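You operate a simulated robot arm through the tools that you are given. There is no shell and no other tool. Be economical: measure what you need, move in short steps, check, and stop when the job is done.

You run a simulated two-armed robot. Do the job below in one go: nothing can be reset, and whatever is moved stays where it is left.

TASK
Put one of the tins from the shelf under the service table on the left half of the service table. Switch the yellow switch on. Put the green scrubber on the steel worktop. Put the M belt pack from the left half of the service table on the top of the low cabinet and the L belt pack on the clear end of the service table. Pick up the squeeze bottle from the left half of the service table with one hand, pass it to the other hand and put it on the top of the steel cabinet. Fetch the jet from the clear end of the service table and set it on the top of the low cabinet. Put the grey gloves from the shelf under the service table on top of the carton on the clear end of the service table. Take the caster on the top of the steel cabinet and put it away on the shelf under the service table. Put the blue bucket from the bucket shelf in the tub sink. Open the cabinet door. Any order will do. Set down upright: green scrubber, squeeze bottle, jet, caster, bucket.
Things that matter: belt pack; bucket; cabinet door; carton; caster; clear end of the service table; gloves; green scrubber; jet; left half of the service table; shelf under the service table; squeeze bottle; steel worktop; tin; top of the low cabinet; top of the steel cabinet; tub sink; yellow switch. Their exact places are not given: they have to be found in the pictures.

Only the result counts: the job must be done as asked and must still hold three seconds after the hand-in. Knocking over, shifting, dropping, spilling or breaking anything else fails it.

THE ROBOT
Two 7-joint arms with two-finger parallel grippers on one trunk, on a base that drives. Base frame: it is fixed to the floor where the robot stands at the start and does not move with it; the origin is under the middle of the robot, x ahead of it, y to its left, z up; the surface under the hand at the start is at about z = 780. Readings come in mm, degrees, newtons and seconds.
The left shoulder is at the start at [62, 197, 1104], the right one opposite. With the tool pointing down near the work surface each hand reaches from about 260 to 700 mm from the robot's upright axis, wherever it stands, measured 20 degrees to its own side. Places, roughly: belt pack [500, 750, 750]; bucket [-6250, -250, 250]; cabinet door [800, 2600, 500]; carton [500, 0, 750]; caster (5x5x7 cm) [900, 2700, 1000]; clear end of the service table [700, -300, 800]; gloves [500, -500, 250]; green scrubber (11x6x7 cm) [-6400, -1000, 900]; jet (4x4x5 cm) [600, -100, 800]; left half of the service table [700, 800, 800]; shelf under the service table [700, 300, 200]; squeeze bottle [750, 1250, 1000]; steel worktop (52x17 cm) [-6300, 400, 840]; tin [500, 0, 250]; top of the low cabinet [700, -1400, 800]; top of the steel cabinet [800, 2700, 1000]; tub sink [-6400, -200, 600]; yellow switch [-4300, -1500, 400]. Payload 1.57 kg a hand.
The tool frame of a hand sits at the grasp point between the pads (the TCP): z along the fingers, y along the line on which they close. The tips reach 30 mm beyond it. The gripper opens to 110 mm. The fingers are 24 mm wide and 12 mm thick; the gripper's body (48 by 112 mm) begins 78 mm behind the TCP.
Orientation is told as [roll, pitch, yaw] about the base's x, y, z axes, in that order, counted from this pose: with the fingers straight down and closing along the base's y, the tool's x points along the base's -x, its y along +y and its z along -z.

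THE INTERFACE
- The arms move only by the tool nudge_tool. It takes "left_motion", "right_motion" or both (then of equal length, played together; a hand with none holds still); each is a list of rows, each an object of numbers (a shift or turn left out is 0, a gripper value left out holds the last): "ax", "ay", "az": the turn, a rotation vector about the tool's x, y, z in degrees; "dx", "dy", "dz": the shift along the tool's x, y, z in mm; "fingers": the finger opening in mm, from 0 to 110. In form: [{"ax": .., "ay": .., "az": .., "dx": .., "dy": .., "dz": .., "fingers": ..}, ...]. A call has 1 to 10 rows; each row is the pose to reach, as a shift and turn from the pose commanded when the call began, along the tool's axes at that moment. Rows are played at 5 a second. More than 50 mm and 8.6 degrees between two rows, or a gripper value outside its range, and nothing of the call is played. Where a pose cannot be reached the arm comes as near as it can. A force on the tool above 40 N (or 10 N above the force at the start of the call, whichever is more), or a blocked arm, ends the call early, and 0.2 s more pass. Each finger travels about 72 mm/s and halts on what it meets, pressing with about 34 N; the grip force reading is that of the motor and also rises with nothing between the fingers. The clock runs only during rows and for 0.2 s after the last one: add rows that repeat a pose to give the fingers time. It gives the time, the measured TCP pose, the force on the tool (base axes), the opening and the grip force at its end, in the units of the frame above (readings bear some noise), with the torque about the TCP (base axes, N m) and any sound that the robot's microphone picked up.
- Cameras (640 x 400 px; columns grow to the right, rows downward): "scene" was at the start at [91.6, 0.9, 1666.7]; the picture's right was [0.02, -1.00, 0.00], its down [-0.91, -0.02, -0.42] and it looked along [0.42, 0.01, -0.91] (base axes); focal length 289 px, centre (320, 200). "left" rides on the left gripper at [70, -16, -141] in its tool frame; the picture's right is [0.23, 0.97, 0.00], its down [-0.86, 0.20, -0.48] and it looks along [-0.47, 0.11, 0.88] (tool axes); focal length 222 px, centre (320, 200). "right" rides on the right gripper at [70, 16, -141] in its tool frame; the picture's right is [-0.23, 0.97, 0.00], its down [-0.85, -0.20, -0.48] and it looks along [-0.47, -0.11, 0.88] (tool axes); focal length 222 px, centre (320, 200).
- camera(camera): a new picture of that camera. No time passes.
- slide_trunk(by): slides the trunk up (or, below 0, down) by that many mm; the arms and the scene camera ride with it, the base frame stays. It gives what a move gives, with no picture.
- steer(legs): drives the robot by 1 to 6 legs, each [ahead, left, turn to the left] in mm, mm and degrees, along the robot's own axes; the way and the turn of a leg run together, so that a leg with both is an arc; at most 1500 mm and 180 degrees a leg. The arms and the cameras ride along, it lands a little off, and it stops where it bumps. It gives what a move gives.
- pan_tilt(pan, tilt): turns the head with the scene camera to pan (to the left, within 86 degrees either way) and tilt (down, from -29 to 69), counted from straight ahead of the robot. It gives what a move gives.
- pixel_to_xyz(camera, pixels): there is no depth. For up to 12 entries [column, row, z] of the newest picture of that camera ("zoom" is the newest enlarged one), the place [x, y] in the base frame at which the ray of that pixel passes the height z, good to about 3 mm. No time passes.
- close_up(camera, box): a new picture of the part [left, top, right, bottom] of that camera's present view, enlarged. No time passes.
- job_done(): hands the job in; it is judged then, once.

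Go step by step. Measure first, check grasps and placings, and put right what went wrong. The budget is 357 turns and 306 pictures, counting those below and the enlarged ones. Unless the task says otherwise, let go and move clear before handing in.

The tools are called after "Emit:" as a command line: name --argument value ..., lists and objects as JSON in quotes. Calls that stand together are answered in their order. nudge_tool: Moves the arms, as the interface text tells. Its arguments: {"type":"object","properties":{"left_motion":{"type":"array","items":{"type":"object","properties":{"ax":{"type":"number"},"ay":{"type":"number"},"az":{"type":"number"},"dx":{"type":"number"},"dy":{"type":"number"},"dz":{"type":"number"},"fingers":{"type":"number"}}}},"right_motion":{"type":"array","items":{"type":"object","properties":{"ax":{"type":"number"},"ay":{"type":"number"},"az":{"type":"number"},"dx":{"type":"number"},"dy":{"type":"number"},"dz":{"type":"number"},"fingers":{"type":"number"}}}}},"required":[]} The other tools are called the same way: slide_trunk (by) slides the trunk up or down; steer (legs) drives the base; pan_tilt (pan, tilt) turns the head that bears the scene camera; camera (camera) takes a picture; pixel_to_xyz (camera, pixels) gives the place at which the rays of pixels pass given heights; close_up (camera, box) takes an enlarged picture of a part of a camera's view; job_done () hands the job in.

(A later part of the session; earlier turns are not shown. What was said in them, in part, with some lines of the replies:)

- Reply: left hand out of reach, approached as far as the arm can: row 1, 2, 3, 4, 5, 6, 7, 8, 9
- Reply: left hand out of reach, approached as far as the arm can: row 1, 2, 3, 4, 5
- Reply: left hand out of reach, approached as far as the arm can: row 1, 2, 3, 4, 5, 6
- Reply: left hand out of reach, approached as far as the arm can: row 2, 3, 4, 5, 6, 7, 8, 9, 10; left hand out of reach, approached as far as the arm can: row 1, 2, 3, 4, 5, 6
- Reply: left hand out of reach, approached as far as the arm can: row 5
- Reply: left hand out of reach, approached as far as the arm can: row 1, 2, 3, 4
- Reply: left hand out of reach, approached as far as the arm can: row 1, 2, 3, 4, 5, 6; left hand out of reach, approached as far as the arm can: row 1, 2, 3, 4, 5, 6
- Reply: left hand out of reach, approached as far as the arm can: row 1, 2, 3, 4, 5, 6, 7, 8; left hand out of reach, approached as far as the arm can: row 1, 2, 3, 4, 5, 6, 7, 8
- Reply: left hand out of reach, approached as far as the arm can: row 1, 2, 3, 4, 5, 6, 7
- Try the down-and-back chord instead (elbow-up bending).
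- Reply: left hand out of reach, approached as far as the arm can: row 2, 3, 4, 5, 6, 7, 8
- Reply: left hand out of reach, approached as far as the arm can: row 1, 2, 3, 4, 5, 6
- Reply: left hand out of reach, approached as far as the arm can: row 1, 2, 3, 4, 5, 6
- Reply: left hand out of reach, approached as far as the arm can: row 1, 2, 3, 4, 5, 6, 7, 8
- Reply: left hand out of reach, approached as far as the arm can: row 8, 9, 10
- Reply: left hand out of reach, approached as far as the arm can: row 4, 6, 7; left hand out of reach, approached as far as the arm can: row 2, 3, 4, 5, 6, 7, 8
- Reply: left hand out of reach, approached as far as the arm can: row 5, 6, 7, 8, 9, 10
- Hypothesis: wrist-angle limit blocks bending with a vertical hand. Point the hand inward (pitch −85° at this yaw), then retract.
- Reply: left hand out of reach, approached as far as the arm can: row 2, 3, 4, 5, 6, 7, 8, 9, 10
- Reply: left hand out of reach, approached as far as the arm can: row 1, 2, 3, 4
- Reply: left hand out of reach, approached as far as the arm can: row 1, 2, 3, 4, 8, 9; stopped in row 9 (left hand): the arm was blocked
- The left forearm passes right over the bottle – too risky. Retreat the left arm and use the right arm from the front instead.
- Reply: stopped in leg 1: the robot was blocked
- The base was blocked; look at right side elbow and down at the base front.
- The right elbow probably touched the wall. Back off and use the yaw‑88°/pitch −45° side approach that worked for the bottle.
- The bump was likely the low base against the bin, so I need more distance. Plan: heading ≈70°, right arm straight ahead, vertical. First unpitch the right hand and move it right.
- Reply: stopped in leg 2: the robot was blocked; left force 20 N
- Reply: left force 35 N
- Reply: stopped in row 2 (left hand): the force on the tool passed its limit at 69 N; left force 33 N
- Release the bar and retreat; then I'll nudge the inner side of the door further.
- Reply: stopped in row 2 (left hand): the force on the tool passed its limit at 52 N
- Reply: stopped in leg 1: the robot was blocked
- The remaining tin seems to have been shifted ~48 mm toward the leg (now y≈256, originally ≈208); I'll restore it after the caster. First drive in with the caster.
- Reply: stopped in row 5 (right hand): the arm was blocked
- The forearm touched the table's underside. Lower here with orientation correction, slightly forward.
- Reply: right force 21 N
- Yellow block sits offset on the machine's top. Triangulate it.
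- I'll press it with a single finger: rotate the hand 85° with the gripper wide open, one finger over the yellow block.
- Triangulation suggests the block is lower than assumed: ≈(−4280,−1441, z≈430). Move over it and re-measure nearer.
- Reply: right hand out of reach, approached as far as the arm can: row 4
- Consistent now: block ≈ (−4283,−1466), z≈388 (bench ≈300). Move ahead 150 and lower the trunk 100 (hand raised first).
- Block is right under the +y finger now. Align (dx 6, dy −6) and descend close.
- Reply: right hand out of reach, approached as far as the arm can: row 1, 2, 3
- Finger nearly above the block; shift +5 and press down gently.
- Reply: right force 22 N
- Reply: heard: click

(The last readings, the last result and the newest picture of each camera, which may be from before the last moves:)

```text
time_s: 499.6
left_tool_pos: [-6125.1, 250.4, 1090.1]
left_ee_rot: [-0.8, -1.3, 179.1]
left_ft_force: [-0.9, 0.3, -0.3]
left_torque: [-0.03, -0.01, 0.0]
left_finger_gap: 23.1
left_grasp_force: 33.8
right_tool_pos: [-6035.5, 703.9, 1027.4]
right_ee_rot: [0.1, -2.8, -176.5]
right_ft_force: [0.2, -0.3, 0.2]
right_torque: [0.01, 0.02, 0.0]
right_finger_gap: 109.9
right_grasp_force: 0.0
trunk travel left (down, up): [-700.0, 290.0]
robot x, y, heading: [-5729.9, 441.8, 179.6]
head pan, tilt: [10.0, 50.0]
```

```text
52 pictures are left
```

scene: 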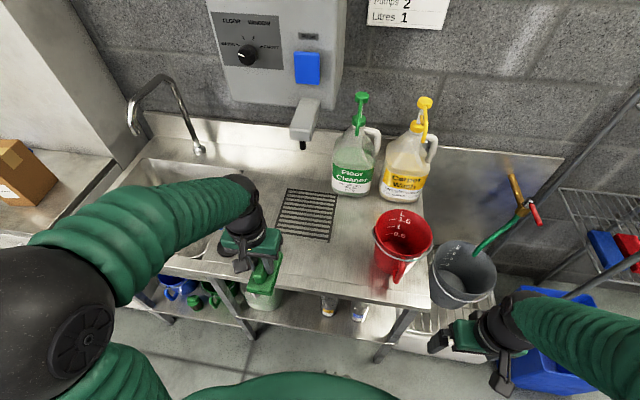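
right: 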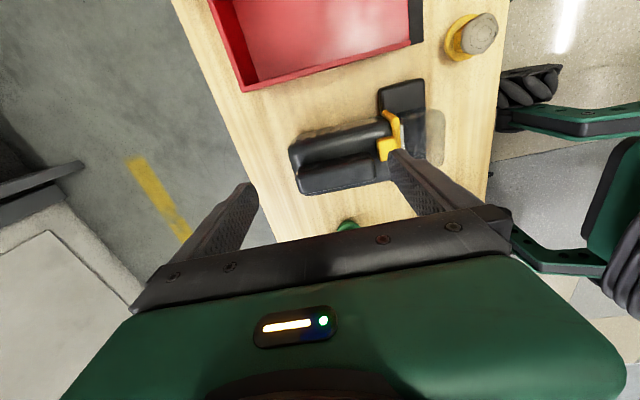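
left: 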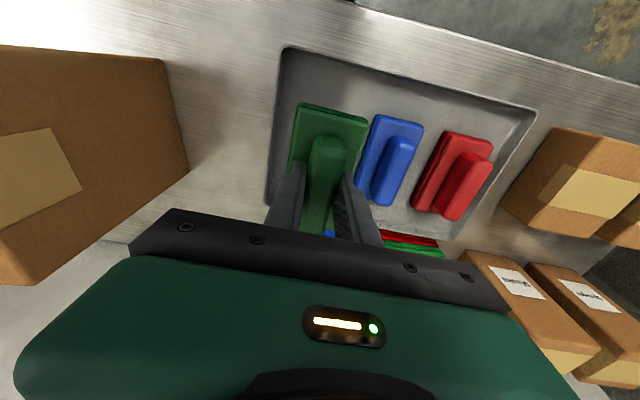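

Emit:
pixel_to_xyz --camera "scene" --pixels '[[325, 262, 840], [300, 285, 840], [380, 300, 840], [330, 243, 840], [385, 272, 840], [280, 250, 840]]'

Emit:
camera --camera "left"

```text
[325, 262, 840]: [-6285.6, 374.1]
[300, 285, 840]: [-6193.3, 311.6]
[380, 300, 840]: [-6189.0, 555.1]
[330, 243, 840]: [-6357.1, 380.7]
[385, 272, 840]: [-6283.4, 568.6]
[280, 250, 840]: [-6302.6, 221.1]
```

```text
51 pictures are left
```

left: 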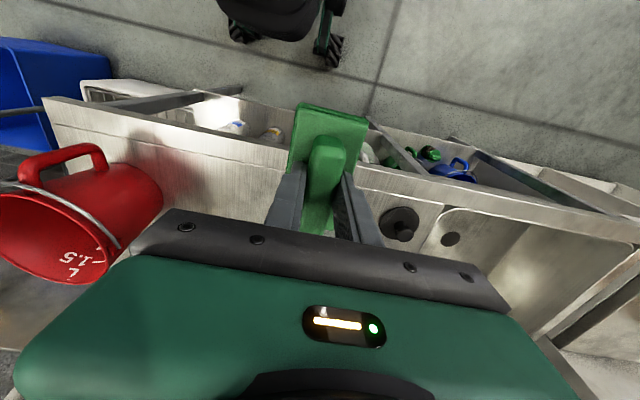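

Target (−6275,368). Move over and descend to z≈905.

Emit:
nudge_tool --left_motion '[{"dx": -30, "dy": -28}, {"dx": -60, "dy": -56}, {"dx": -90, "dy": -84}, {"dx": -120, "dy": -105}, {"dx": -143, "dy": -117}, {"dx": -143, "dy": -117, "dz": 45}, {"dx": -143, "dy": -117, "dz": 90}, {"dx": -143, "dy": -117, "dz": 135}, {"dx": -143, "dy": -117, "dz": 175}]'

Emit:
camera --camera "scene"

```text
time_s: 501.6
left_tool_pos: [-6274.3, 373.6, 922.0]
left_ee_rot: [-0.8, -1.5, 179.1]
left_ft_force: [0.1, 0.1, -0.5]
left_torque: [0.01, -0.03, -0.03]
left_finger_gap: 23.3
left_grasp_force: 33.6
right_tool_pos: [-6036.5, 704.0, 1027.8]
right_ee_rot: [0.2, -2.9, -176.5]
right_ft_force: [-0.3, -0.3, -0.6]
right_torque: [0.01, 0.02, -0.03]
right_finger_gap: 110.0
right_grasp_force: 0.1
trunk travel left (down, up): [-700.0, 290.0]
robot x, y, heading: [-5728.7, 449.0, 179.6]
head pan, tilt: [10.0, 50.0]
```

```text
50 pictures are left
```

scene: 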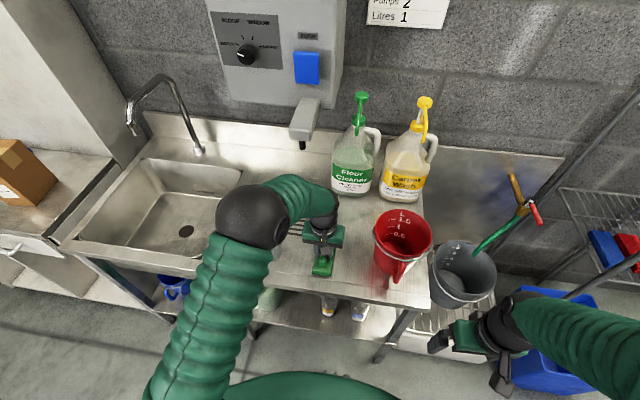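

Emit:
nudge_tool --left_motion '[{"dz": 10}, {"dz": 18}, {"dz": 24}, {"dz": 28}, {"dz": 31}]'

Emit:
nudge_tool --left_motion '[{"dz": 3}, {"dz": 6}, {"dz": 9}, {"dz": 12}, {"dz": 15}]'

```text
time_s: 502.4
left_tool_pos: [-6273.1, 374.4, 908.9]
left_ee_rot: [-0.8, -2.2, 179.1]
left_ft_force: [12.6, -1.1, 31.1]
left_torque: [-0.57, -0.26, 0.2]
left_finger_gap: 23.4
left_grasp_force: 33.9
right_tool_pos: [-6032.4, 706.0, 1029.1]
right_ee_rot: [0.2, -3.1, -176.5]
right_ft_force: [-0.1, 0.0, -0.3]
right_torque: [0.02, -0.01, 0.01]
right_finger_gap: 110.2
right_grasp_force: 0.0
trunk travel left (down, up): [-700.0, 290.0]
robot x, y, heading: [-5731.3, 449.9, 179.6]
head pan, tilt: [10.0, 50.0]
stopped in row 3 (left hand): the force on the tool passed its limit at 49 N (the readings are from after the stop); the commanded pose is now the measured one
```

```text
time_s: 502.9
left_tool_pos: [-6275.2, 374.6, 904.2]
left_ee_rot: [-0.8, -2.4, 179.1]
left_ft_force: [8.8, -1.6, 21.9]
left_torque: [-0.74, -0.16, 0.21]
left_finger_gap: 23.6
left_grasp_force: 34.1
right_tool_pos: [-6033.2, 705.0, 1029.1]
right_ee_rot: [0.1, -3.1, -176.5]
right_ft_force: [0.0, 0.3, -0.3]
right_torque: [0.0, 0.0, 0.0]
right_finger_gap: 109.9
right_grasp_force: 0.1
trunk travel left (down, up): [-700.0, 290.0]
robot x, y, heading: [-5731.2, 444.9, 179.6]
head pan, tilt: [10.0, 50.0]
stopped in row 2 (left hand): the force on the tool passed its limit at 47 N (the readings are from after the stop); the commanded pose is now the measured one
```

Contact. Check position and release.

Emit:
nudge_tool --left_motion '[{"dz": -2}, {"dz": -2, "fingers": 40}, {"dz": -2, "fingers": 60}, {"dz": -2, "fingers": 60}]'

Emit:
camera --camera "left"

```text
time_s: 503.9
left_tool_pos: [-6277.7, 376.3, 903.7]
left_ee_rot: [-0.7, -2.4, 179.1]
left_ft_force: [-2.7, 6.1, 13.4]
left_torque: [-0.22, -0.1, 0.0]
left_finger_gap: 54.0
left_grasp_force: 0.1
right_tool_pos: [-6036.0, 707.0, 1028.2]
right_ee_rot: [0.3, -3.0, -176.4]
right_ft_force: [-0.1, -0.4, 0.2]
right_torque: [-0.02, -0.04, -0.02]
right_finger_gap: 109.9
right_grasp_force: 0.0
trunk travel left (down, up): [-700.0, 290.0]
robot x, y, heading: [-5734.7, 447.1, 179.6]
head pan, tilt: [10.0, 50.0]
```

```text
49 pictures are left
```

left: 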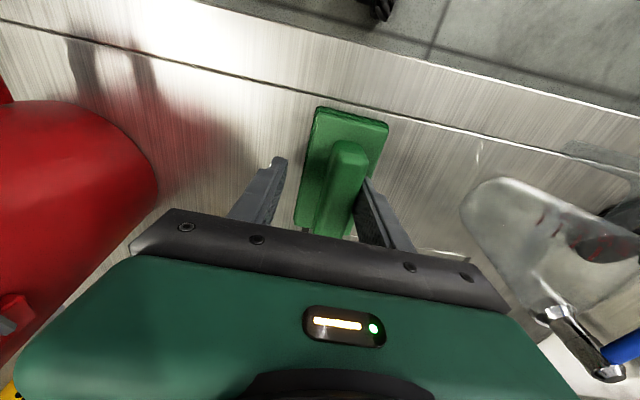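

Emit:
nudge_tool --left_motion '[{"dz": -3, "dy": 4}, {"dz": -4, "dy": 9, "fingers": 65}, {"dz": -8, "dy": 10, "fingers": 75}, {"dz": -25, "dy": 10}, {"dz": -60, "dy": 10}, {"dz": -100, "dy": 10}]'

Emit:
camera --camera "left"

```text
time_s: 505.4
left_tool_pos: [-6270.3, 362.2, 1005.9]
left_ee_rot: [-0.9, -2.2, 179.1]
left_ft_force: [-1.4, -0.1, -0.1]
left_torque: [0.01, -0.01, -0.01]
left_finger_gap: 74.8
left_grasp_force: 0.0
right_tool_pos: [-6035.4, 704.5, 1029.3]
right_ee_rot: [0.3, -3.0, -176.6]
right_ft_force: [0.7, -0.1, 0.3]
right_torque: [-0.02, 0.02, -0.04]
right_finger_gap: 110.1
right_grasp_force: 0.0
trunk travel left (down, up): [-700.0, 290.0]
robot x, y, heading: [-5736.3, 447.1, 179.3]
head pan, tilt: [10.0, 50.0]
```

```text
48 pictures are left
```

left: 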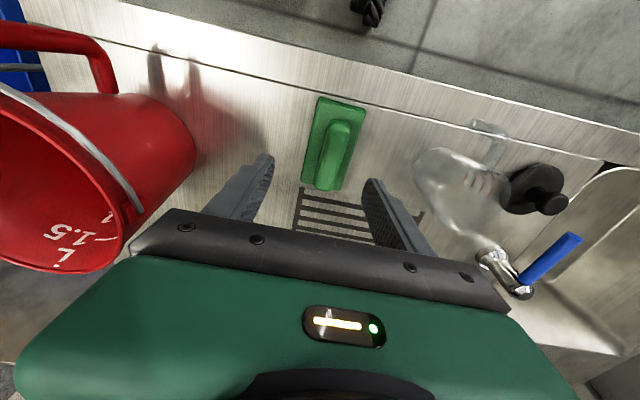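

Scrubber is set on the worktop. Next the blue bucket: drive left 935, lower the trunk and look.

Emit:
nudge_tool --left_motion '[{"dx": 45, "dz": -20}, {"dx": 90, "dz": -40}, {"dx": 135, "dz": -50}]'

Emit:
steer --legs '[[-60, 0, 0.5], [0, 935, 0]]'

Emit:
slide_trunk --by -400

Emit:
slide_trunk --by -150

Emit:
pan_tilt --pan -15 --tilt 40

Emit:
camera --camera "scene"

```text
time_s: 506.1
left_tool_pos: [-6133.4, 360.7, 1049.9]
left_ee_rot: [-0.9, -2.3, 179.1]
left_ft_force: [1.0, -0.3, 0.3]
left_torque: [0.02, 0.05, 0.0]
left_finger_gap: 75.2
left_grasp_force: 0.1
right_tool_pos: [-6034.5, 704.1, 1029.6]
right_ee_rot: [0.2, -3.0, -176.6]
right_ft_force: [0.4, 0.2, 0.2]
right_torque: [-0.01, 0.01, -0.01]
right_finger_gap: 109.9
right_grasp_force: 0.0
trunk travel left (down, up): [-700.0, 290.0]
robot x, y, heading: [-5731.2, 447.1, 179.8]
head pan, tilt: [10.0, 50.0]
```

```text
time_s: 511.6
left_tool_pos: [-6077.6, -579.8, 1050.6]
left_ee_rot: [-0.9, -2.2, 179.0]
left_ft_force: [0.2, 0.2, 0.2]
left_torque: [-0.04, 0.0, 0.0]
left_finger_gap: 75.1
left_grasp_force: 0.0
right_tool_pos: [-5978.1, -235.1, 1027.2]
right_ee_rot: [0.3, -2.9, -176.7]
right_ft_force: [0.4, 0.5, -0.3]
right_torque: [-0.02, 0.01, 0.02]
right_finger_gap: 109.9
right_grasp_force: 0.0
trunk travel left (down, up): [-700.0, 290.0]
robot x, y, heading: [-5677.2, -495.9, 179.4]
head pan, tilt: [10.0, 50.0]
```

```text
time_s: 515.5
left_tool_pos: [-6077.6, -580.6, 651.3]
left_ee_rot: [-0.9, -2.2, 179.0]
left_ft_force: [-0.1, 0.4, -0.8]
left_torque: [-0.01, -0.01, 0.0]
left_finger_gap: 75.0
left_grasp_force: 0.1
right_tool_pos: [-5979.0, -236.7, 628.7]
right_ee_rot: [0.2, -3.0, -176.8]
right_ft_force: [-0.9, -1.2, -0.2]
right_torque: [0.0, 0.0, -0.01]
right_finger_gap: 110.0
right_grasp_force: 0.1
trunk travel left (down, up): [-300.0, 690.0]
robot x, y, heading: [-5676.6, -495.9, 179.9]
head pan, tilt: [10.0, 50.0]
```

```text
time_s: 517.2
left_tool_pos: [-6075.8, -583.1, 500.6]
left_ee_rot: [-0.8, -2.2, 179.1]
left_ft_force: [0.9, -1.4, 1.1]
left_torque: [-0.01, 0.02, -0.02]
left_finger_gap: 74.8
left_grasp_force: 0.0
right_tool_pos: [-5977.4, -236.7, 478.8]
right_ee_rot: [0.2, -3.0, -176.7]
right_ft_force: [0.0, 0.3, -0.7]
right_torque: [-0.02, 0.0, 0.0]
right_finger_gap: 110.1
right_grasp_force: 0.0
trunk travel left (down, up): [-150.0, 840.0]
robot x, y, heading: [-5676.6, -495.2, 179.3]
head pan, tilt: [10.0, 50.0]
```

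```text
time_s: 518.1
left_tool_pos: [-6077.9, -581.3, 500.4]
left_ee_rot: [-0.9, -2.2, 179.0]
left_ft_force: [0.5, 0.0, -1.3]
left_torque: [-0.02, -0.04, 0.01]
left_finger_gap: 75.3
left_grasp_force: 0.2
right_tool_pos: [-5979.1, -237.9, 478.1]
right_ee_rot: [0.2, -3.0, -176.7]
right_ft_force: [0.6, -0.3, -0.1]
right_torque: [0.01, -0.01, -0.02]
right_finger_gap: 110.0
right_grasp_force: 0.1
trunk travel left (down, up): [-150.0, 840.0]
robot x, y, heading: [-5675.3, -493.4, 179.5]
head pan, tilt: [-15.0, 40.0]
```

```text
47 pictures are left
```

scene: 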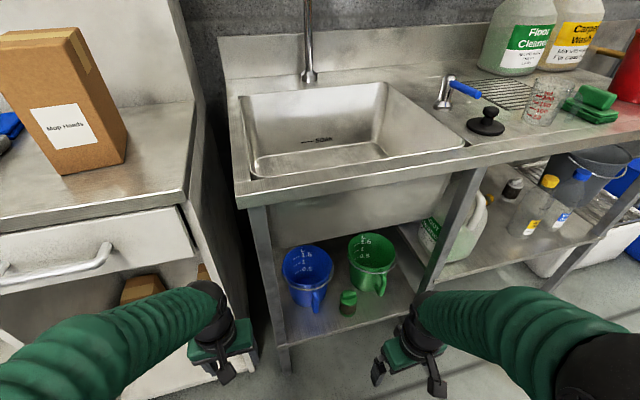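

Emit:
close_up --camera "scene" --box '[480, 60, 640, 160]'

Emit:
close_up --camera "scene" --box '[230, 190, 430, 340]'

Emit:
pixel_to_xyz --camera "scene" --pixels '[[308, 260, 400], [308, 302, 240], [283, 262, 400], [333, 255, 400], [318, 295, 330], [285, 345, 240], [372, 290, 240]]'

```text
4.00 times, centred on (560, 110) of scene
```

zoom: 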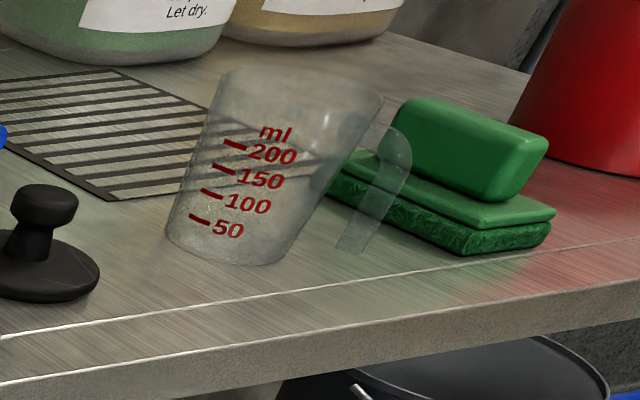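

```text
2.67 times, centred on (330, 265) of scene
```

zoom: 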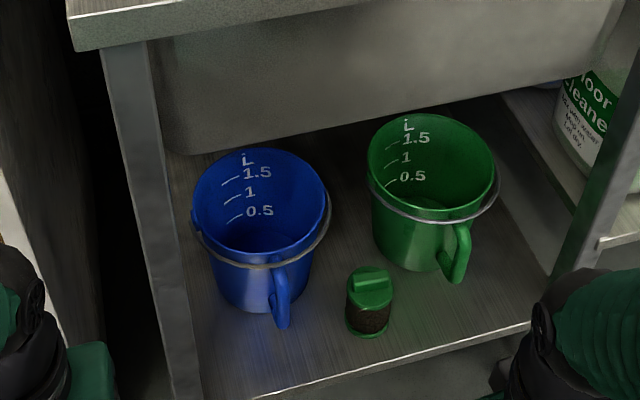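

```text
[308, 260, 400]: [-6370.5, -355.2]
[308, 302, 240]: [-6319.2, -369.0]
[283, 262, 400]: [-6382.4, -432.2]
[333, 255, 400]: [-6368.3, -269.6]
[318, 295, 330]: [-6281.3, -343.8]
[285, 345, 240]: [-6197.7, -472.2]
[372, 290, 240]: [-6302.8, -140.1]
```

Scrubber stands properly. For the bucket I'll pinch its right (+y) side wall with the right hand pitched −45°. Back up 100 and pitch the right hand while extending.

Emit:
steer --legs '[[-130, 0, 0]]'

Emit:
nudge_tool --right_motion '[{"dx": -26, "ay": -3, "fingers": 60}, {"dx": -52, "ay": -7}, {"dx": -80, "ay": -11}, {"dx": -108, "ay": -16}, {"dx": -136, "ay": -21}, {"dx": -162, "ay": -27}, {"dx": -186, "ay": -33}, {"dx": -205, "ay": -38}, {"dx": -216, "ay": -42}]'

Emit:
camera --camera "right"

```text
time_s: 519.4
left_tool_pos: [-5948.4, -584.9, 500.5]
left_ee_rot: [-0.9, -2.2, 179.0]
left_ft_force: [-0.3, 0.0, 0.1]
left_torque: [0.05, 0.0, -0.04]
left_finger_gap: 74.8
left_grasp_force: 0.0
right_tool_pos: [-5850.7, -240.3, 478.6]
right_ee_rot: [0.2, -2.9, -176.6]
right_ft_force: [0.6, 0.1, -1.1]
right_torque: [0.02, 0.0, -0.02]
right_finger_gap: 110.0
right_grasp_force: 0.0
trunk travel left (down, up): [-150.0, 840.0]
robot x, y, heading: [-5554.3, -497.1, 179.6]
head pan, tilt: [-15.0, 40.0]
```

```text
time_s: 521.4
left_tool_pos: [-5949.6, -584.5, 500.3]
left_ee_rot: [-1.0, -2.3, 178.9]
left_ft_force: [0.1, -0.4, -0.2]
left_torque: [0.02, -0.02, 0.0]
left_finger_gap: 75.1
left_grasp_force: 0.1
right_tool_pos: [-6067.5, -252.6, 490.9]
right_ee_rot: [0.2, -45.1, -176.7]
right_ft_force: [-0.3, 0.5, -0.6]
right_torque: [-0.02, 0.01, 0.02]
right_finger_gap: 60.1
right_grasp_force: 0.0
trunk travel left (down, up): [-150.0, 840.0]
robot x, y, heading: [-5550.4, -499.9, 179.4]
head pan, tilt: [-15.0, 40.0]
```

```text
44 pictures are left
```

right: 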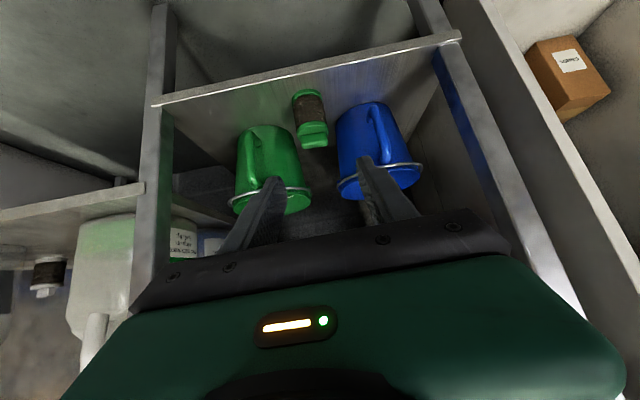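

Emit:
pixel_to_xyz --camera "right" --pixels '[[338, 186, 360], [338, 186, 400], [338, 186, 440], [422, 170, 360], [422, 170, 400], [422, 170, 440]]'

Emit:
pixel_to_xyz --camera "zoom" --pixels '[[330, 205, 360], [330, 205, 400], [330, 205, 440], [192, 210, 360], [192, 210, 400], [192, 210, 440]]'

```text
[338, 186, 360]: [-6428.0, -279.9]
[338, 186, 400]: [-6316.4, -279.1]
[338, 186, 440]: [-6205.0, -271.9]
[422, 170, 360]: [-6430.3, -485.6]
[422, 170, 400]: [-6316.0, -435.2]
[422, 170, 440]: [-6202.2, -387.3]
```

```text
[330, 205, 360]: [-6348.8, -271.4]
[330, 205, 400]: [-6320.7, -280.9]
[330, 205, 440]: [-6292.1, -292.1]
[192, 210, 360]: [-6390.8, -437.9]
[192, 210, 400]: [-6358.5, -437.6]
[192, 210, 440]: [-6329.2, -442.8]
```

Emit:
pixel_to_xyz --camera "zoom" --pixels '[[400, 105, 550], [400, 105, 600], [400, 105, 650], [180, 150, 550], [180, 150, 600], [180, 150, 650], [300, 5, 800], [300, 5, 750]]'

Emit:
nudge_tool --right_motion '[{"fingers": 46}, {"fingers": 46}]'

Emit:
steer --legs '[[150, 27, 0.5]]'

Emit:
camera --camera "scene"

Emit:
camera --camera "right"

```text
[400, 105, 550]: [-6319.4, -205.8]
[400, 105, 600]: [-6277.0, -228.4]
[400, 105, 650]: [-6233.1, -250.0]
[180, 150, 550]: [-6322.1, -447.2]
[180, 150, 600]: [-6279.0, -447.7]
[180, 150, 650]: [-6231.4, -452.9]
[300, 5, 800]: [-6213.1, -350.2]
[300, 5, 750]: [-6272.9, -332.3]
```

```text
time_s: 522.0
left_tool_pos: [-5948.2, -583.2, 500.8]
left_ee_rot: [-0.9, -2.3, 179.0]
left_ft_force: [0.1, 0.0, -0.2]
left_torque: [-0.01, -0.01, -0.02]
left_finger_gap: 75.0
left_grasp_force: 0.2
right_tool_pos: [-6066.0, -253.2, 492.4]
right_ee_rot: [0.2, -45.0, -176.6]
right_ft_force: [-1.0, -0.5, 0.8]
right_torque: [0.01, -0.01, -0.02]
right_finger_gap: 46.1
right_grasp_force: 0.1
trunk travel left (down, up): [-150.0, 840.0]
robot x, y, heading: [-5547.8, -497.5, 179.4]
head pan, tilt: [-15.0, 40.0]
```

```text
time_s: 523.4
left_tool_pos: [-6097.5, -614.0, 500.0]
left_ee_rot: [-0.8, -2.1, 179.8]
left_ft_force: [-0.6, 0.7, 0.7]
left_torque: [-0.01, -0.01, 0.02]
left_finger_gap: 75.0
left_grasp_force: 0.1
right_tool_pos: [-6220.5, -284.6, 489.5]
right_ee_rot: [0.4, -45.0, -176.2]
right_ft_force: [0.5, 0.2, 0.1]
right_torque: [0.0, 0.0, -0.04]
right_finger_gap: 46.0
right_grasp_force: 0.0
trunk travel left (down, up): [-150.0, 840.0]
robot x, y, heading: [-5698.0, -522.8, -179.9]
head pan, tilt: [-15.0, 40.0]
```

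```text
43 pictures are left
```

scene: 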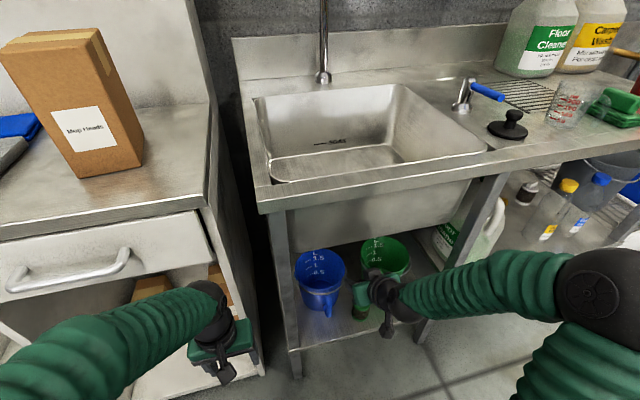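

```text
42 pictures are left
```

right: 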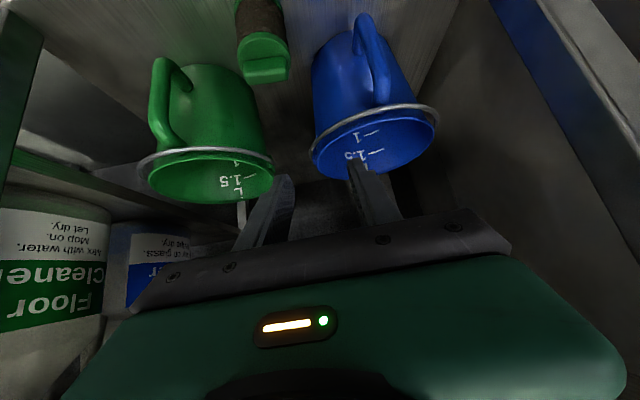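

Aligned (rim +y edge at col 312). Slide in along the finger axis.

Emit:
nudge_tool --right_motion '[{"dy": -7, "dz": 20}, {"dy": -7, "dz": 45, "dx": -2}, {"dy": -7, "dz": 70, "dx": -3}, {"dy": -7, "dz": 95, "dx": -5}, {"dy": -7, "dz": 112, "dx": -6}]'

Emit:
camera --camera "right"

```text
time_s: 524.5
left_tool_pos: [-6095.8, -616.1, 502.9]
left_ee_rot: [-0.8, -2.5, 179.7]
left_ft_force: [0.8, 0.0, 0.3]
left_torque: [0.02, -0.03, 0.04]
left_finger_gap: 74.9
left_grasp_force: 0.2
right_tool_pos: [-6300.7, -282.5, 433.9]
right_ee_rot: [-0.4, -46.6, -175.9]
right_ft_force: [4.9, -0.3, 25.4]
right_torque: [-0.83, 0.24, 0.17]
right_finger_gap: 46.0
right_grasp_force: 0.0
trunk travel left (down, up): [-150.0, 840.0]
robot x, y, heading: [-5699.5, -524.3, -179.5]
head pan, tilt: [-15.0, 40.0]
stopped in row 5 (right hand): the force on the tool passed its limit at 49 N (the readings are from after the stop); the commanded pose is now the measured one
```

```text
41 pictures are left
```

right: 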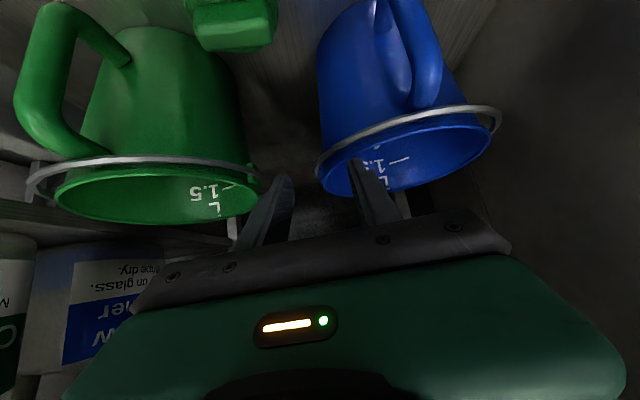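

The inner finger landed on the front rim; bucket centre is ≈40 mm deeper (x≈−6372). Raise, go deeper 50, lower again.

Emit:
nudge_tool --right_motion '[{"dx": -12, "dz": -12}, {"dx": -25, "dz": -24}, {"dx": -42, "dz": -6}, {"dx": -60, "dz": 12}, {"dx": -42, "dz": 29}, {"dx": -27, "dz": 43}, {"dx": -17, "dz": 52}]'

Emit:
camera --camera "right"

```text
time_s: 526.1
left_tool_pos: [-6097.1, -614.0, 501.3]
left_ee_rot: [-0.8, -2.3, 179.4]
left_ft_force: [0.4, -0.1, 0.3]
left_torque: [0.03, -0.02, 0.01]
left_finger_gap: 75.0
left_grasp_force: 0.1
right_tool_pos: [-6350.3, -285.3, 403.8]
right_ee_rot: [0.0, -45.9, -176.1]
right_ft_force: [-0.5, -0.2, -0.4]
right_torque: [-0.02, 0.02, -0.01]
right_finger_gap: 46.1
right_grasp_force: 0.0
trunk travel left (down, up): [-150.0, 840.0]
robot x, y, heading: [-5697.3, -524.3, -179.6]
head pan, tilt: [-15.0, 40.0]
```

```text
40 pictures are left
```

right: 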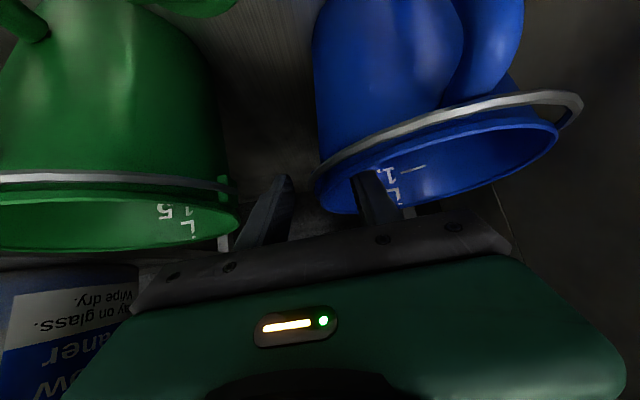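

Fingers straddle the wall. Lower 12 more and close.

Emit:
nudge_tool --right_motion '[{"dx": 5, "dz": 5}, {"dx": 9, "dz": 8}, {"dx": 9, "dz": 8, "fingers": 25}, {"dx": 9, "dz": 8, "fingers": 5}, {"dx": 9, "dz": 8, "fingers": 0}, {"dx": 9, "dz": 8, "fingers": 0}]'

Emit:
camera --camera "right"

```text
time_s: 527.5
left_tool_pos: [-6096.9, -614.5, 500.6]
left_ee_rot: [-0.9, -2.4, 179.6]
left_ft_force: [-0.2, -0.1, -0.1]
left_torque: [0.0, -0.01, 0.01]
left_finger_gap: 74.9
left_grasp_force: 0.1
right_tool_pos: [-6349.1, -285.4, 392.7]
right_ee_rot: [0.0, -45.9, -176.1]
right_ft_force: [0.9, -1.7, 2.4]
right_torque: [-0.29, -0.18, -0.01]
right_finger_gap: 14.8
right_grasp_force: 30.9
trunk travel left (down, up): [-150.0, 840.0]
robot x, y, heading: [-5697.9, -520.5, -179.9]
head pan, tilt: [-15.0, 40.0]
```

```text
39 pictures are left
```

right: 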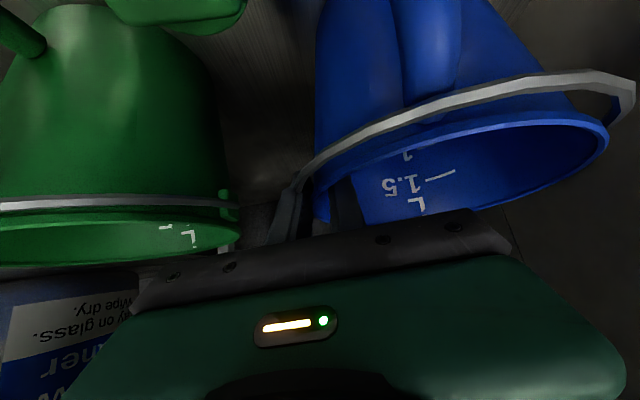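

Gripped wall+bail (14.8 mm). Lift 35 mm and check.

Emit:
nudge_tool --right_motion '[{"dx": -7, "dz": -7}, {"dx": -14, "dz": -14}, {"dx": -21, "dz": -21}, {"dx": -25, "dz": -24}]'

Emit:
close_up --camera "scene" --box '[240, 200, 480, 350]'

```text
time_s: 528.5
left_tool_pos: [-6097.6, -612.7, 500.7]
left_ee_rot: [-0.8, -2.3, 179.6]
left_ft_force: [0.6, -0.5, -0.3]
left_torque: [0.01, 0.0, -0.01]
left_finger_gap: 75.1
left_grasp_force: 0.0
right_tool_pos: [-6350.1, -284.7, 426.5]
right_ee_rot: [0.1, -45.9, -176.0]
right_ft_force: [-0.6, 0.1, -2.2]
right_torque: [0.12, 0.01, 0.02]
right_finger_gap: 12.0
right_grasp_force: 29.2
trunk travel left (down, up): [-150.0, 840.0]
robot x, y, heading: [-5702.1, -523.7, -179.9]
head pan, tilt: [-15.0, 40.0]
```

```text
2.67 times, centred on (360, 275) of scene
```

zoom: 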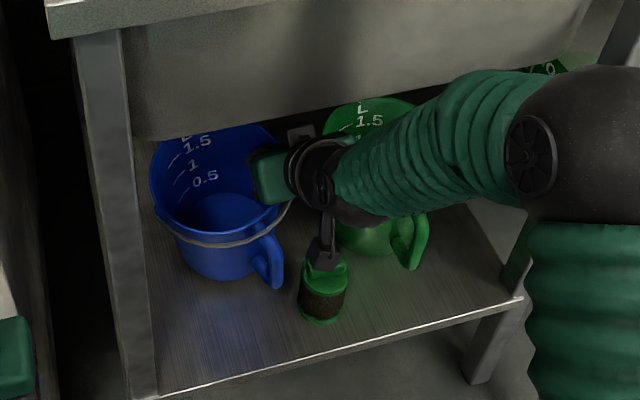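

Bucket is lifted. Raise 40 more to clear the small jar, then back straight out.

Emit:
nudge_tool --right_motion '[{"dx": -10, "dz": -10}, {"dx": -20, "dz": -19}, {"dx": -29, "dz": -28, "dy": 5}, {"dx": -29, "dz": -28, "dy": 10}]'

Emit:
close_up --camera "scene" --box '[240, 200, 480, 350]'

```text
time_s: 529.5
left_tool_pos: [-6098.0, -613.8, 500.4]
left_ee_rot: [-0.8, -2.3, 179.6]
left_ft_force: [0.5, -0.3, -0.1]
left_torque: [-0.01, -0.03, -0.01]
left_finger_gap: 75.1
left_grasp_force: 0.1
right_tool_pos: [-6348.2, -293.9, 466.7]
right_ee_rot: [0.1, -45.9, -176.1]
right_ft_force: [0.0, -0.1, -2.4]
right_torque: [0.11, 0.06, -0.02]
right_finger_gap: 12.0
right_grasp_force: 29.9
trunk travel left (down, up): [-150.0, 840.0]
robot x, y, heading: [-5698.2, -521.8, -179.9]
head pan, tilt: [-15.0, 40.0]
```

```text
2.67 times, centred on (360, 275) of scene
```

zoom: 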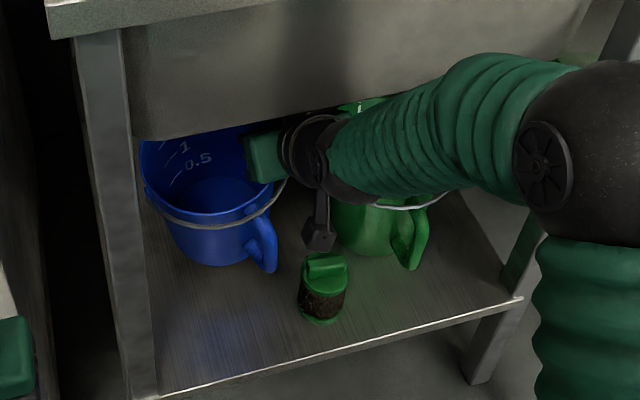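

Emit:
pixel_to_xyz --camera "zoom" --pixels '[[322, 318, 240], [322, 262, 320], [322, 262, 300], [158, 395, 240], [147, 200, 450], [265, 268, 340], [215, 262, 315]]'

```text
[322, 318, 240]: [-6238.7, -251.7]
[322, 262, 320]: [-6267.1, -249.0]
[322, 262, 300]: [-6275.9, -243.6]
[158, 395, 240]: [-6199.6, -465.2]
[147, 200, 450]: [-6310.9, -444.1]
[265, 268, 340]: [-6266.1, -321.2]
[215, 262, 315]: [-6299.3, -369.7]
```

Clearances fine (leg 18 mm, jar below). Back straight out 320 mm.

Emit:
steer --legs '[[-100, -4, 0], [-220, 0, 0]]'

Emit:
slide_trunk --by 400

Emit:
slide_trunk --by 250

Emit:
camera --camera "scene"

```text
time_s: 531.9
left_tool_pos: [-5779.0, -614.9, 501.7]
left_ee_rot: [-1.2, -2.4, 180.0]
left_ft_force: [0.2, -0.9, 0.3]
left_torque: [0.05, 0.0, 0.0]
left_finger_gap: 74.8
left_grasp_force: 0.1
right_tool_pos: [-6029.8, -295.3, 469.8]
right_ee_rot: [-0.6, -45.9, -175.4]
right_ft_force: [-0.3, 0.1, -1.5]
right_torque: [0.11, 0.02, 0.02]
right_finger_gap: 12.1
right_grasp_force: 29.1
trunk travel left (down, up): [-150.0, 840.0]
robot x, y, heading: [-5381.7, -517.2, -179.7]
head pan, tilt: [-15.0, 40.0]
```

```text
time_s: 535.8
left_tool_pos: [-5779.2, -611.5, 900.9]
left_ee_rot: [-0.9, -2.4, 179.9]
left_ft_force: [0.2, 0.4, 0.5]
left_torque: [-0.01, 0.0, -0.04]
left_finger_gap: 75.2
left_grasp_force: 0.1
right_tool_pos: [-6031.4, -291.6, 866.8]
right_ee_rot: [-0.1, -46.0, -175.9]
right_ft_force: [-0.5, -0.1, -2.2]
right_torque: [0.11, 0.03, 0.0]
right_finger_gap: 12.4
right_grasp_force: 29.4
trunk travel left (down, up): [-550.0, 440.0]
robot x, y, heading: [-5381.4, -517.6, -179.5]
head pan, tilt: [-15.0, 40.0]
```

```text
time_s: 538.3
left_tool_pos: [-5779.9, -610.3, 1152.0]
left_ee_rot: [-0.8, -2.4, 179.8]
left_ft_force: [-0.5, -0.6, 1.4]
left_torque: [-0.07, 0.0, 0.03]
left_finger_gap: 75.1
left_grasp_force: 0.1
right_tool_pos: [-6031.0, -291.8, 1118.1]
right_ee_rot: [0.0, -46.0, -175.8]
right_ft_force: [-0.2, -0.3, -1.5]
right_torque: [0.16, 0.02, -0.01]
right_finger_gap: 12.0
right_grasp_force: 29.1
trunk travel left (down, up): [-800.0, 190.0]
robot x, y, heading: [-5380.2, -520.2, -179.6]
head pan, tilt: [-15.0, 40.0]
```

```text
36 pictures are left
```

scene: 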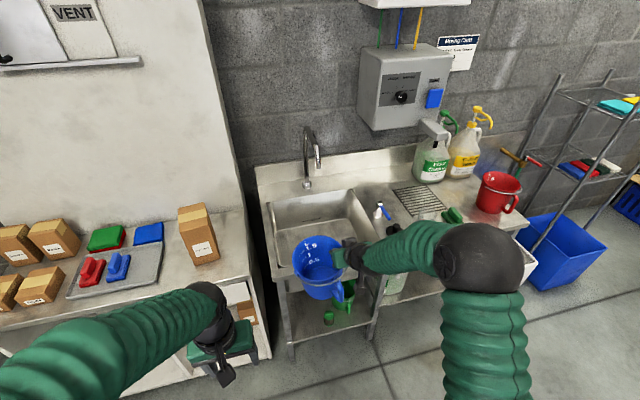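

Emit:
pixel_to_xyz --camera "scene" --pixels '[[270, 205, 850], [352, 190, 850], [282, 265, 850], [378, 243, 850], [315, 215, 650], [320, 163, 1050], [307, 187, 850], [318, 245, 1100]]'

Emit:
close_up --camera "scene" --box '[240, 110, 440, 310]'

```text
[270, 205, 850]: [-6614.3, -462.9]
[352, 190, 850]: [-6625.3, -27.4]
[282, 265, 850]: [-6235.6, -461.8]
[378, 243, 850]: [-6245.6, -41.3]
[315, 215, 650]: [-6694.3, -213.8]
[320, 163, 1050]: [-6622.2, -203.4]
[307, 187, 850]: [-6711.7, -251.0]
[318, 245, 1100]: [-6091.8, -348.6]
```

```text
2.00 times, centred on (340, 210) of scene
```

zoom: 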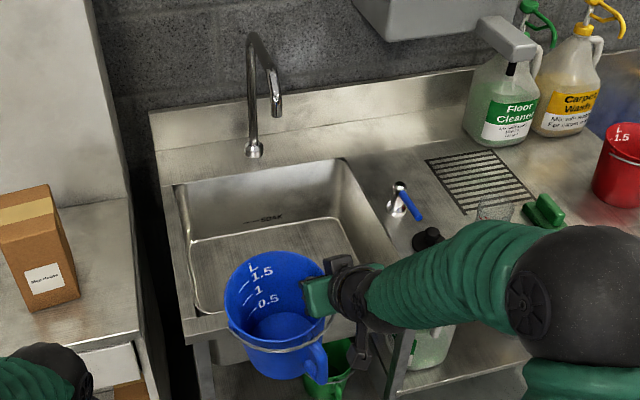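

Sink opening x −6235…−6620, y −462…−35. Drive so the bucket centre is above (−6470,−280).

Emit:
steer --legs '[[416, -85, 0]]'

Emit:
camera --camera "scene"

```text
time_s: 540.9
left_tool_pos: [-6193.6, -543.9, 1151.6]
left_ee_rot: [-1.8, -2.6, 179.4]
left_ft_force: [0.5, -1.5, -0.1]
left_torque: [0.08, 0.03, -0.01]
left_finger_gap: 74.9
left_grasp_force: 0.0
right_tool_pos: [-6440.2, -221.8, 1123.4]
right_ee_rot: [-1.4, -46.2, -175.2]
right_ft_force: [0.0, -2.1, -1.6]
right_torque: [0.16, -0.03, -0.06]
right_finger_gap: 7.8
right_grasp_force: 27.1
trunk travel left (down, up): [-800.0, 190.0]
robot x, y, heading: [-5796.1, -436.7, 179.9]
head pan, tilt: [-15.0, 40.0]
```

```text
34 pictures are left
```

scene: 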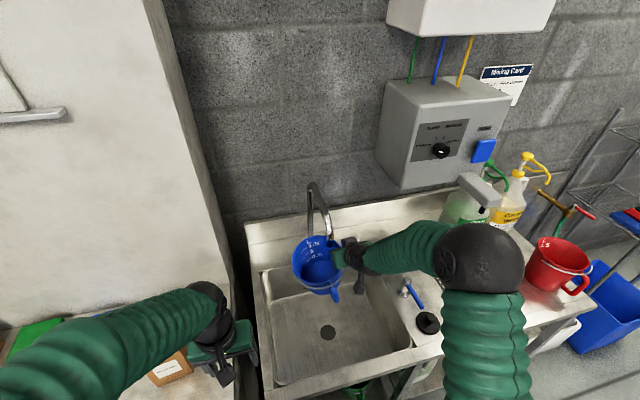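

Before lowering, retract the left hand so it clears the cabinet edge; then lower the trunk.

Emit:
nudge_tool --left_motion '[{"dx": 35, "dz": -20}, {"dx": 70, "dz": -40}, {"dx": 105, "dz": -60}, {"dx": 130, "dz": -80}]'

Emit:
slide_trunk --by -200

Emit:
camera --camera "scene"

Emit:
camera --camera "right"

```text
time_s: 541.9
left_tool_pos: [-6062.8, -532.5, 1225.2]
left_ee_rot: [-1.0, -2.5, 179.4]
left_ft_force: [0.3, 0.9, 0.4]
left_torque: [0.03, 0.01, 0.04]
left_finger_gap: 74.9
left_grasp_force: 0.1
right_tool_pos: [-6444.1, -209.1, 1119.9]
right_ee_rot: [-0.5, -46.3, -176.0]
right_ft_force: [0.6, 0.3, -1.3]
right_torque: [0.11, -0.02, 0.01]
right_finger_gap: 7.5
right_grasp_force: 26.5
trunk travel left (down, up): [-800.0, 190.0]
robot x, y, heading: [-5797.4, -438.7, 179.7]
head pan, tilt: [-15.0, 40.0]
```

```text
time_s: 544.1
left_tool_pos: [-6062.6, -525.9, 1025.9]
left_ee_rot: [-0.9, -2.3, 179.4]
left_ft_force: [0.0, 0.1, 0.6]
left_torque: [0.02, -0.02, -0.01]
left_finger_gap: 75.0
left_grasp_force: 0.0
right_tool_pos: [-6444.2, -206.2, 918.2]
right_ee_rot: [-0.1, -46.1, -176.2]
right_ft_force: [0.5, -0.3, -2.9]
right_torque: [0.12, 0.0, 0.02]
right_finger_gap: 7.4
right_grasp_force: 26.0
trunk travel left (down, up): [-600.0, 390.0]
robot x, y, heading: [-5798.1, -435.6, 179.8]
head pan, tilt: [-15.0, 40.0]
```

```text
33 pictures are left
```

scene: 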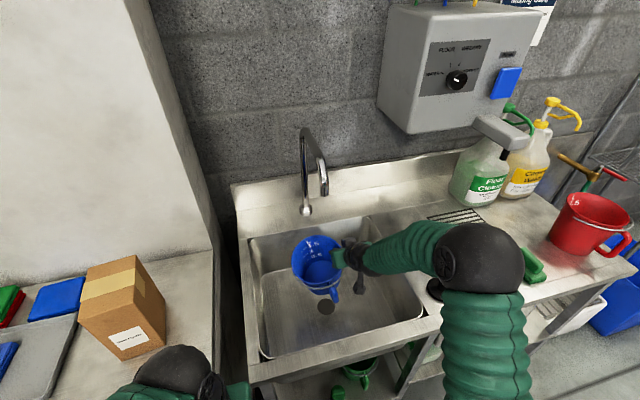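

```text
32 pictures are left
```

right: 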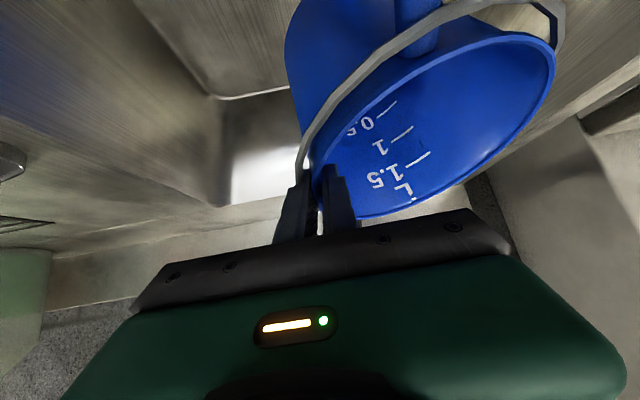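

Bucket sits over the tub. Lower the trunk 60 more, then feel for the bottom.

Emit:
slide_trunk --by -60

Emit:
nudge_tool --right_motion '[{"dx": 7, "dz": 7}, {"dx": 14, "dz": 14}, {"dx": 21, "dz": 21}, {"dx": 28, "dz": 28}]'

Emit:
camera --camera "scene"

```text
time_s: 545.1
left_tool_pos: [-6062.5, -526.1, 965.0]
left_ee_rot: [-0.8, -2.6, 179.5]
left_ft_force: [-0.1, 0.1, -0.1]
left_torque: [0.01, -0.03, 0.02]
left_finger_gap: 74.8
left_grasp_force: 0.1
right_tool_pos: [-6443.6, -204.0, 858.5]
right_ee_rot: [-0.1, -46.0, -176.1]
right_ft_force: [0.2, -0.4, -2.6]
right_torque: [0.08, 0.0, -0.01]
right_finger_gap: 6.9
right_grasp_force: 26.4
trunk travel left (down, up): [-540.0, 450.0]
robot x, y, heading: [-5797.8, -437.3, 179.6]
head pan, tilt: [-15.0, 40.0]
```

```text
time_s: 546.1
left_tool_pos: [-6062.8, -525.9, 965.4]
left_ee_rot: [-0.9, -2.5, 179.4]
left_ft_force: [-0.6, -0.2, 0.2]
left_torque: [0.02, -0.01, 0.01]
left_finger_gap: 75.1
left_grasp_force: 0.1
right_tool_pos: [-6446.3, -204.4, 819.7]
right_ee_rot: [-0.1, -46.0, -176.3]
right_ft_force: [-0.2, -0.1, -2.2]
right_torque: [0.09, 0.0, 0.0]
right_finger_gap: 7.1
right_grasp_force: 26.5
trunk travel left (down, up): [-540.0, 450.0]
robot x, y, heading: [-5796.5, -434.7, 179.8]
head pan, tilt: [-15.0, 40.0]
```

```text
31 pictures are left
```

scene: 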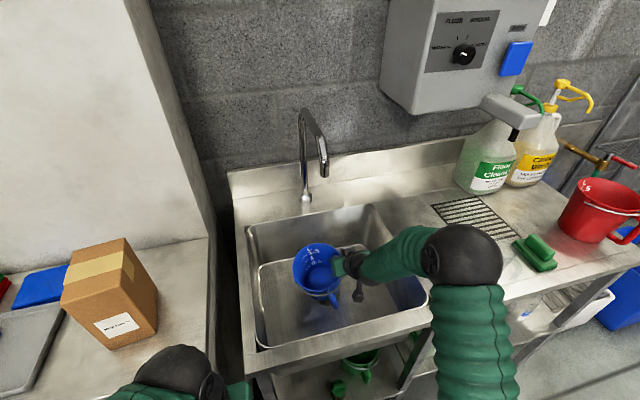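

Emit:
nudge_tool --right_motion '[{"dx": 4, "dz": 4}, {"dx": 8, "dz": 8}, {"dx": 12, "dz": 12}, {"dx": 15, "dz": 15}, {"dx": 18, "dz": 18}, {"dx": 21, "dz": 21}]'

Emit:
close_up --camera "scene" --box '[230, 190, 450, 350]'

```text
time_s: 547.5
left_tool_pos: [-6058.1, -525.8, 967.6]
left_ee_rot: [-0.7, -2.7, 179.4]
left_ft_force: [0.6, -0.2, 0.0]
left_torque: [0.0, 0.0, -0.04]
left_finger_gap: 75.0
left_grasp_force: 0.1
right_tool_pos: [-6443.4, -203.4, 796.0]
right_ee_rot: [-0.1, -46.8, -176.2]
right_ft_force: [-3.1, 8.7, 33.5]
right_torque: [-0.5, -0.16, -0.01]
right_finger_gap: 9.7
right_grasp_force: 28.2
trunk travel left (down, up): [-540.0, 450.0]
robot x, y, heading: [-5794.6, -437.4, 179.7]
head pan, tilt: [-15.0, 40.0]
```

```text
2.50 times, centred on (340, 270) of scene
```

zoom: 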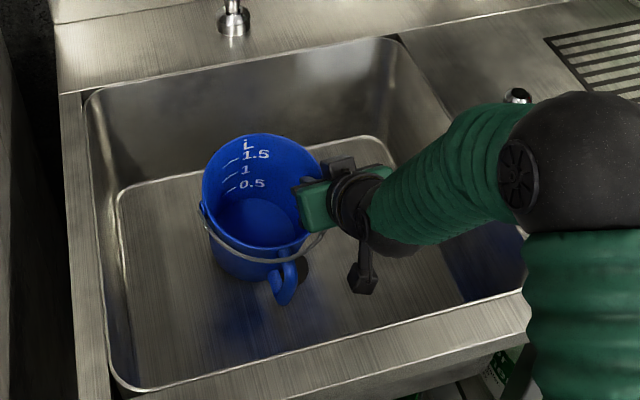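

Bucket rests on the tub bottom. Back up slightly and open.

Emit:
nudge_tool --right_motion '[{"dx": -2, "dz": -2}, {"dx": -2, "dz": -2, "fingers": 20}, {"dx": -2, "dz": -2, "fingers": 44}, {"dx": -2, "dz": -2, "fingers": 44}]'

Emit:
camera --camera "right"

```text
time_s: 548.5
left_tool_pos: [-6063.0, -525.5, 965.9]
left_ee_rot: [-0.8, -2.4, 179.3]
left_ft_force: [-0.1, 0.4, 0.3]
left_torque: [0.01, -0.01, 0.02]
left_finger_gap: 75.0
left_grasp_force: 0.1
right_tool_pos: [-6444.7, -204.2, 792.5]
right_ee_rot: [-0.1, -46.0, -176.2]
right_ft_force: [-1.0, -0.7, 0.3]
right_torque: [-0.03, -0.01, 0.0]
right_finger_gap: 44.2
right_grasp_force: 0.1
trunk travel left (down, up): [-540.0, 450.0]
robot x, y, heading: [-5796.0, -439.9, 179.8]
head pan, tilt: [-15.0, 40.0]
```

```text
29 pictures are left
```

right: 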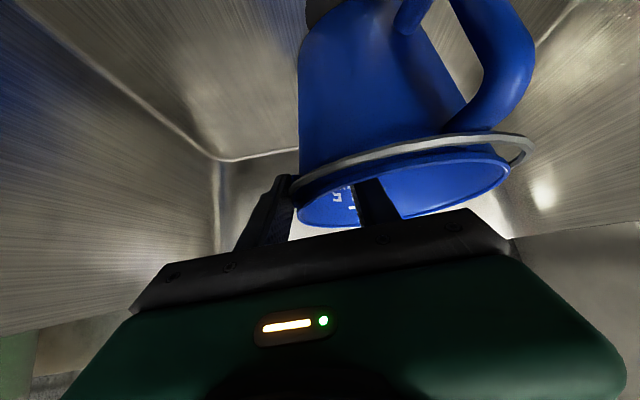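

Released. Lift straight up carefully.

Emit:
nudge_tool --right_motion '[{"dx": -5, "dz": -5}, {"dx": -11, "dz": -11}, {"dx": -18, "dz": -18}, {"dx": -25, "dz": -24}]'

Emit:
camera --camera "right"

```text
time_s: 549.5
left_tool_pos: [-6062.7, -526.1, 967.0]
left_ee_rot: [-0.8, -2.5, 179.4]
left_ft_force: [0.0, -0.6, 0.3]
left_torque: [-0.02, 0.02, 0.02]
left_finger_gap: 74.7
left_grasp_force: 0.0
right_tool_pos: [-6444.2, -203.5, 827.8]
right_ee_rot: [-0.1, -46.1, -176.2]
right_ft_force: [0.1, 0.6, -0.3]
right_torque: [0.02, 0.02, 0.01]
right_finger_gap: 44.0
right_grasp_force: 0.1
trunk travel left (down, up): [-540.0, 450.0]
robot x, y, heading: [-5795.3, -435.5, 179.8]
head pan, tilt: [-15.0, 40.0]
```

```text
28 pictures are left
```

right: 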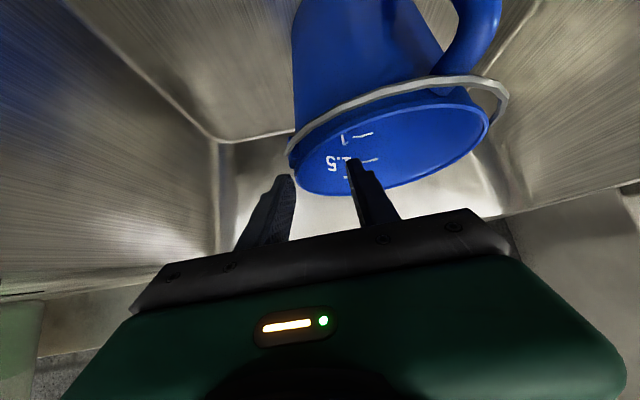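

Clear. Raise the trunk, back off and take a final check.

Emit:
slide_trunk --by 250

Emit:
steer --legs '[[-300, 0, 0]]'

Emit:
camera --camera "scene"

Emit:
close_up --camera "scene" --box '[240, 120, 500, 300]'

```text
time_s: 552.1
left_tool_pos: [-6061.8, -526.1, 1216.3]
left_ee_rot: [-0.8, -2.4, 179.4]
left_ft_force: [-0.5, -0.3, 0.7]
left_torque: [0.01, 0.0, 0.03]
left_finger_gap: 75.0
left_grasp_force: 0.0
right_tool_pos: [-6444.9, -202.9, 1077.6]
right_ee_rot: [-0.1, -46.1, -176.4]
right_ft_force: [-1.0, -0.1, -0.1]
right_torque: [0.0, 0.0, -0.01]
right_finger_gap: 44.0
right_grasp_force: 0.1
trunk travel left (down, up): [-790.0, 200.0]
robot x, y, heading: [-5796.5, -439.9, 179.9]
head pan, tilt: [-15.0, 40.0]
```

```text
time_s: 554.1
left_tool_pos: [-5805.6, -530.4, 1218.6]
left_ee_rot: [-0.6, -2.4, -178.2]
left_ft_force: [-0.8, 2.5, 0.3]
left_torque: [-0.21, -0.06, 0.0]
left_finger_gap: 75.4
left_grasp_force: 0.0
right_tool_pos: [-6201.9, -225.9, 1077.9]
right_ee_rot: [0.3, -46.0, -174.1]
right_ft_force: [1.1, 1.5, 0.1]
right_torque: [-0.1, 0.16, 0.08]
right_finger_gap: 44.0
right_grasp_force: 0.1
trunk travel left (down, up): [-790.0, 200.0]
robot x, y, heading: [-5543.7, -430.6, -177.7]
head pan, tilt: [-15.0, 40.0]
```

```text
27 pictures are left
```

scene: 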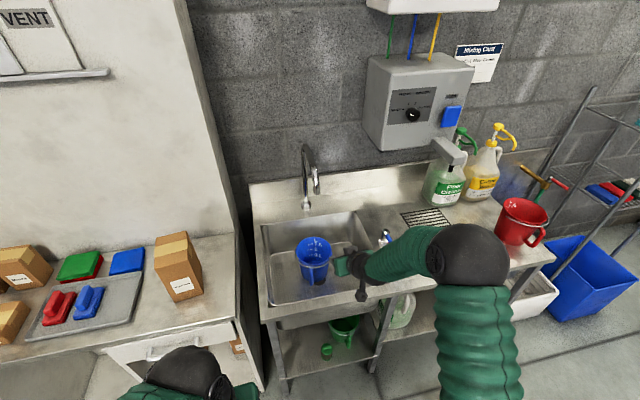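

```text
2.22 times, centred on (370, 210) of scene
```

zoom: 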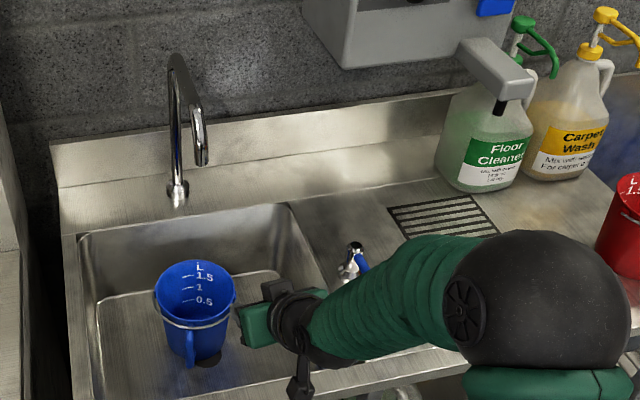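

The bucket stands upright in the tub sink and all other parts of the job were checked; both hands are clear. Handing in.

Emit:
job_done

```text
The job is handed in.
```

I handed the job in with every item carried out, but the tool only confirmed receipt, so I don't have the verdict. A few things along the way could count against it.

**Set down and checked in the pictures:**
- **Tin:** stands on the left half of the service table.
- **Belt packs:** M is on the low cabinet, L on the clear end of the service table.
- **Jet:** set down on the low cabinet.
- **Grey gloves:** lie on the carton.
- **Squeeze bottle:** passed from the left hand to the right and stands upright on the steel cabinet.
- **Caster:** stands upright on the shelf under the service table.
- **Scrubber and bucket:** the green scrubber stands upright on the steel worktop and the blue bucket in the tub sink.
- **Cabinet door:** stands open about 95–100°.
- **Yellow switch:** clicked over and its green light came on.

**Possible faults:**
- **Second tin shifted:** while I lifted the first tin, the arm pushed the other one about 40 mm. I put it back at my estimate of its original spot, so a few millimetres' error may remain.
- **Base bumps:** the base was stopped by contact four times: something behind it near the start (probably a bench), something near the steel cabinet (probably the bin), and the table's left end twice. Nothing looked moved afterwards, but I couldn't check all of it.
- **Bottle touched in the air:** the idle hand brushed the squeeze bottle while it was being carried and tilted it. I straightened it before setting it down.
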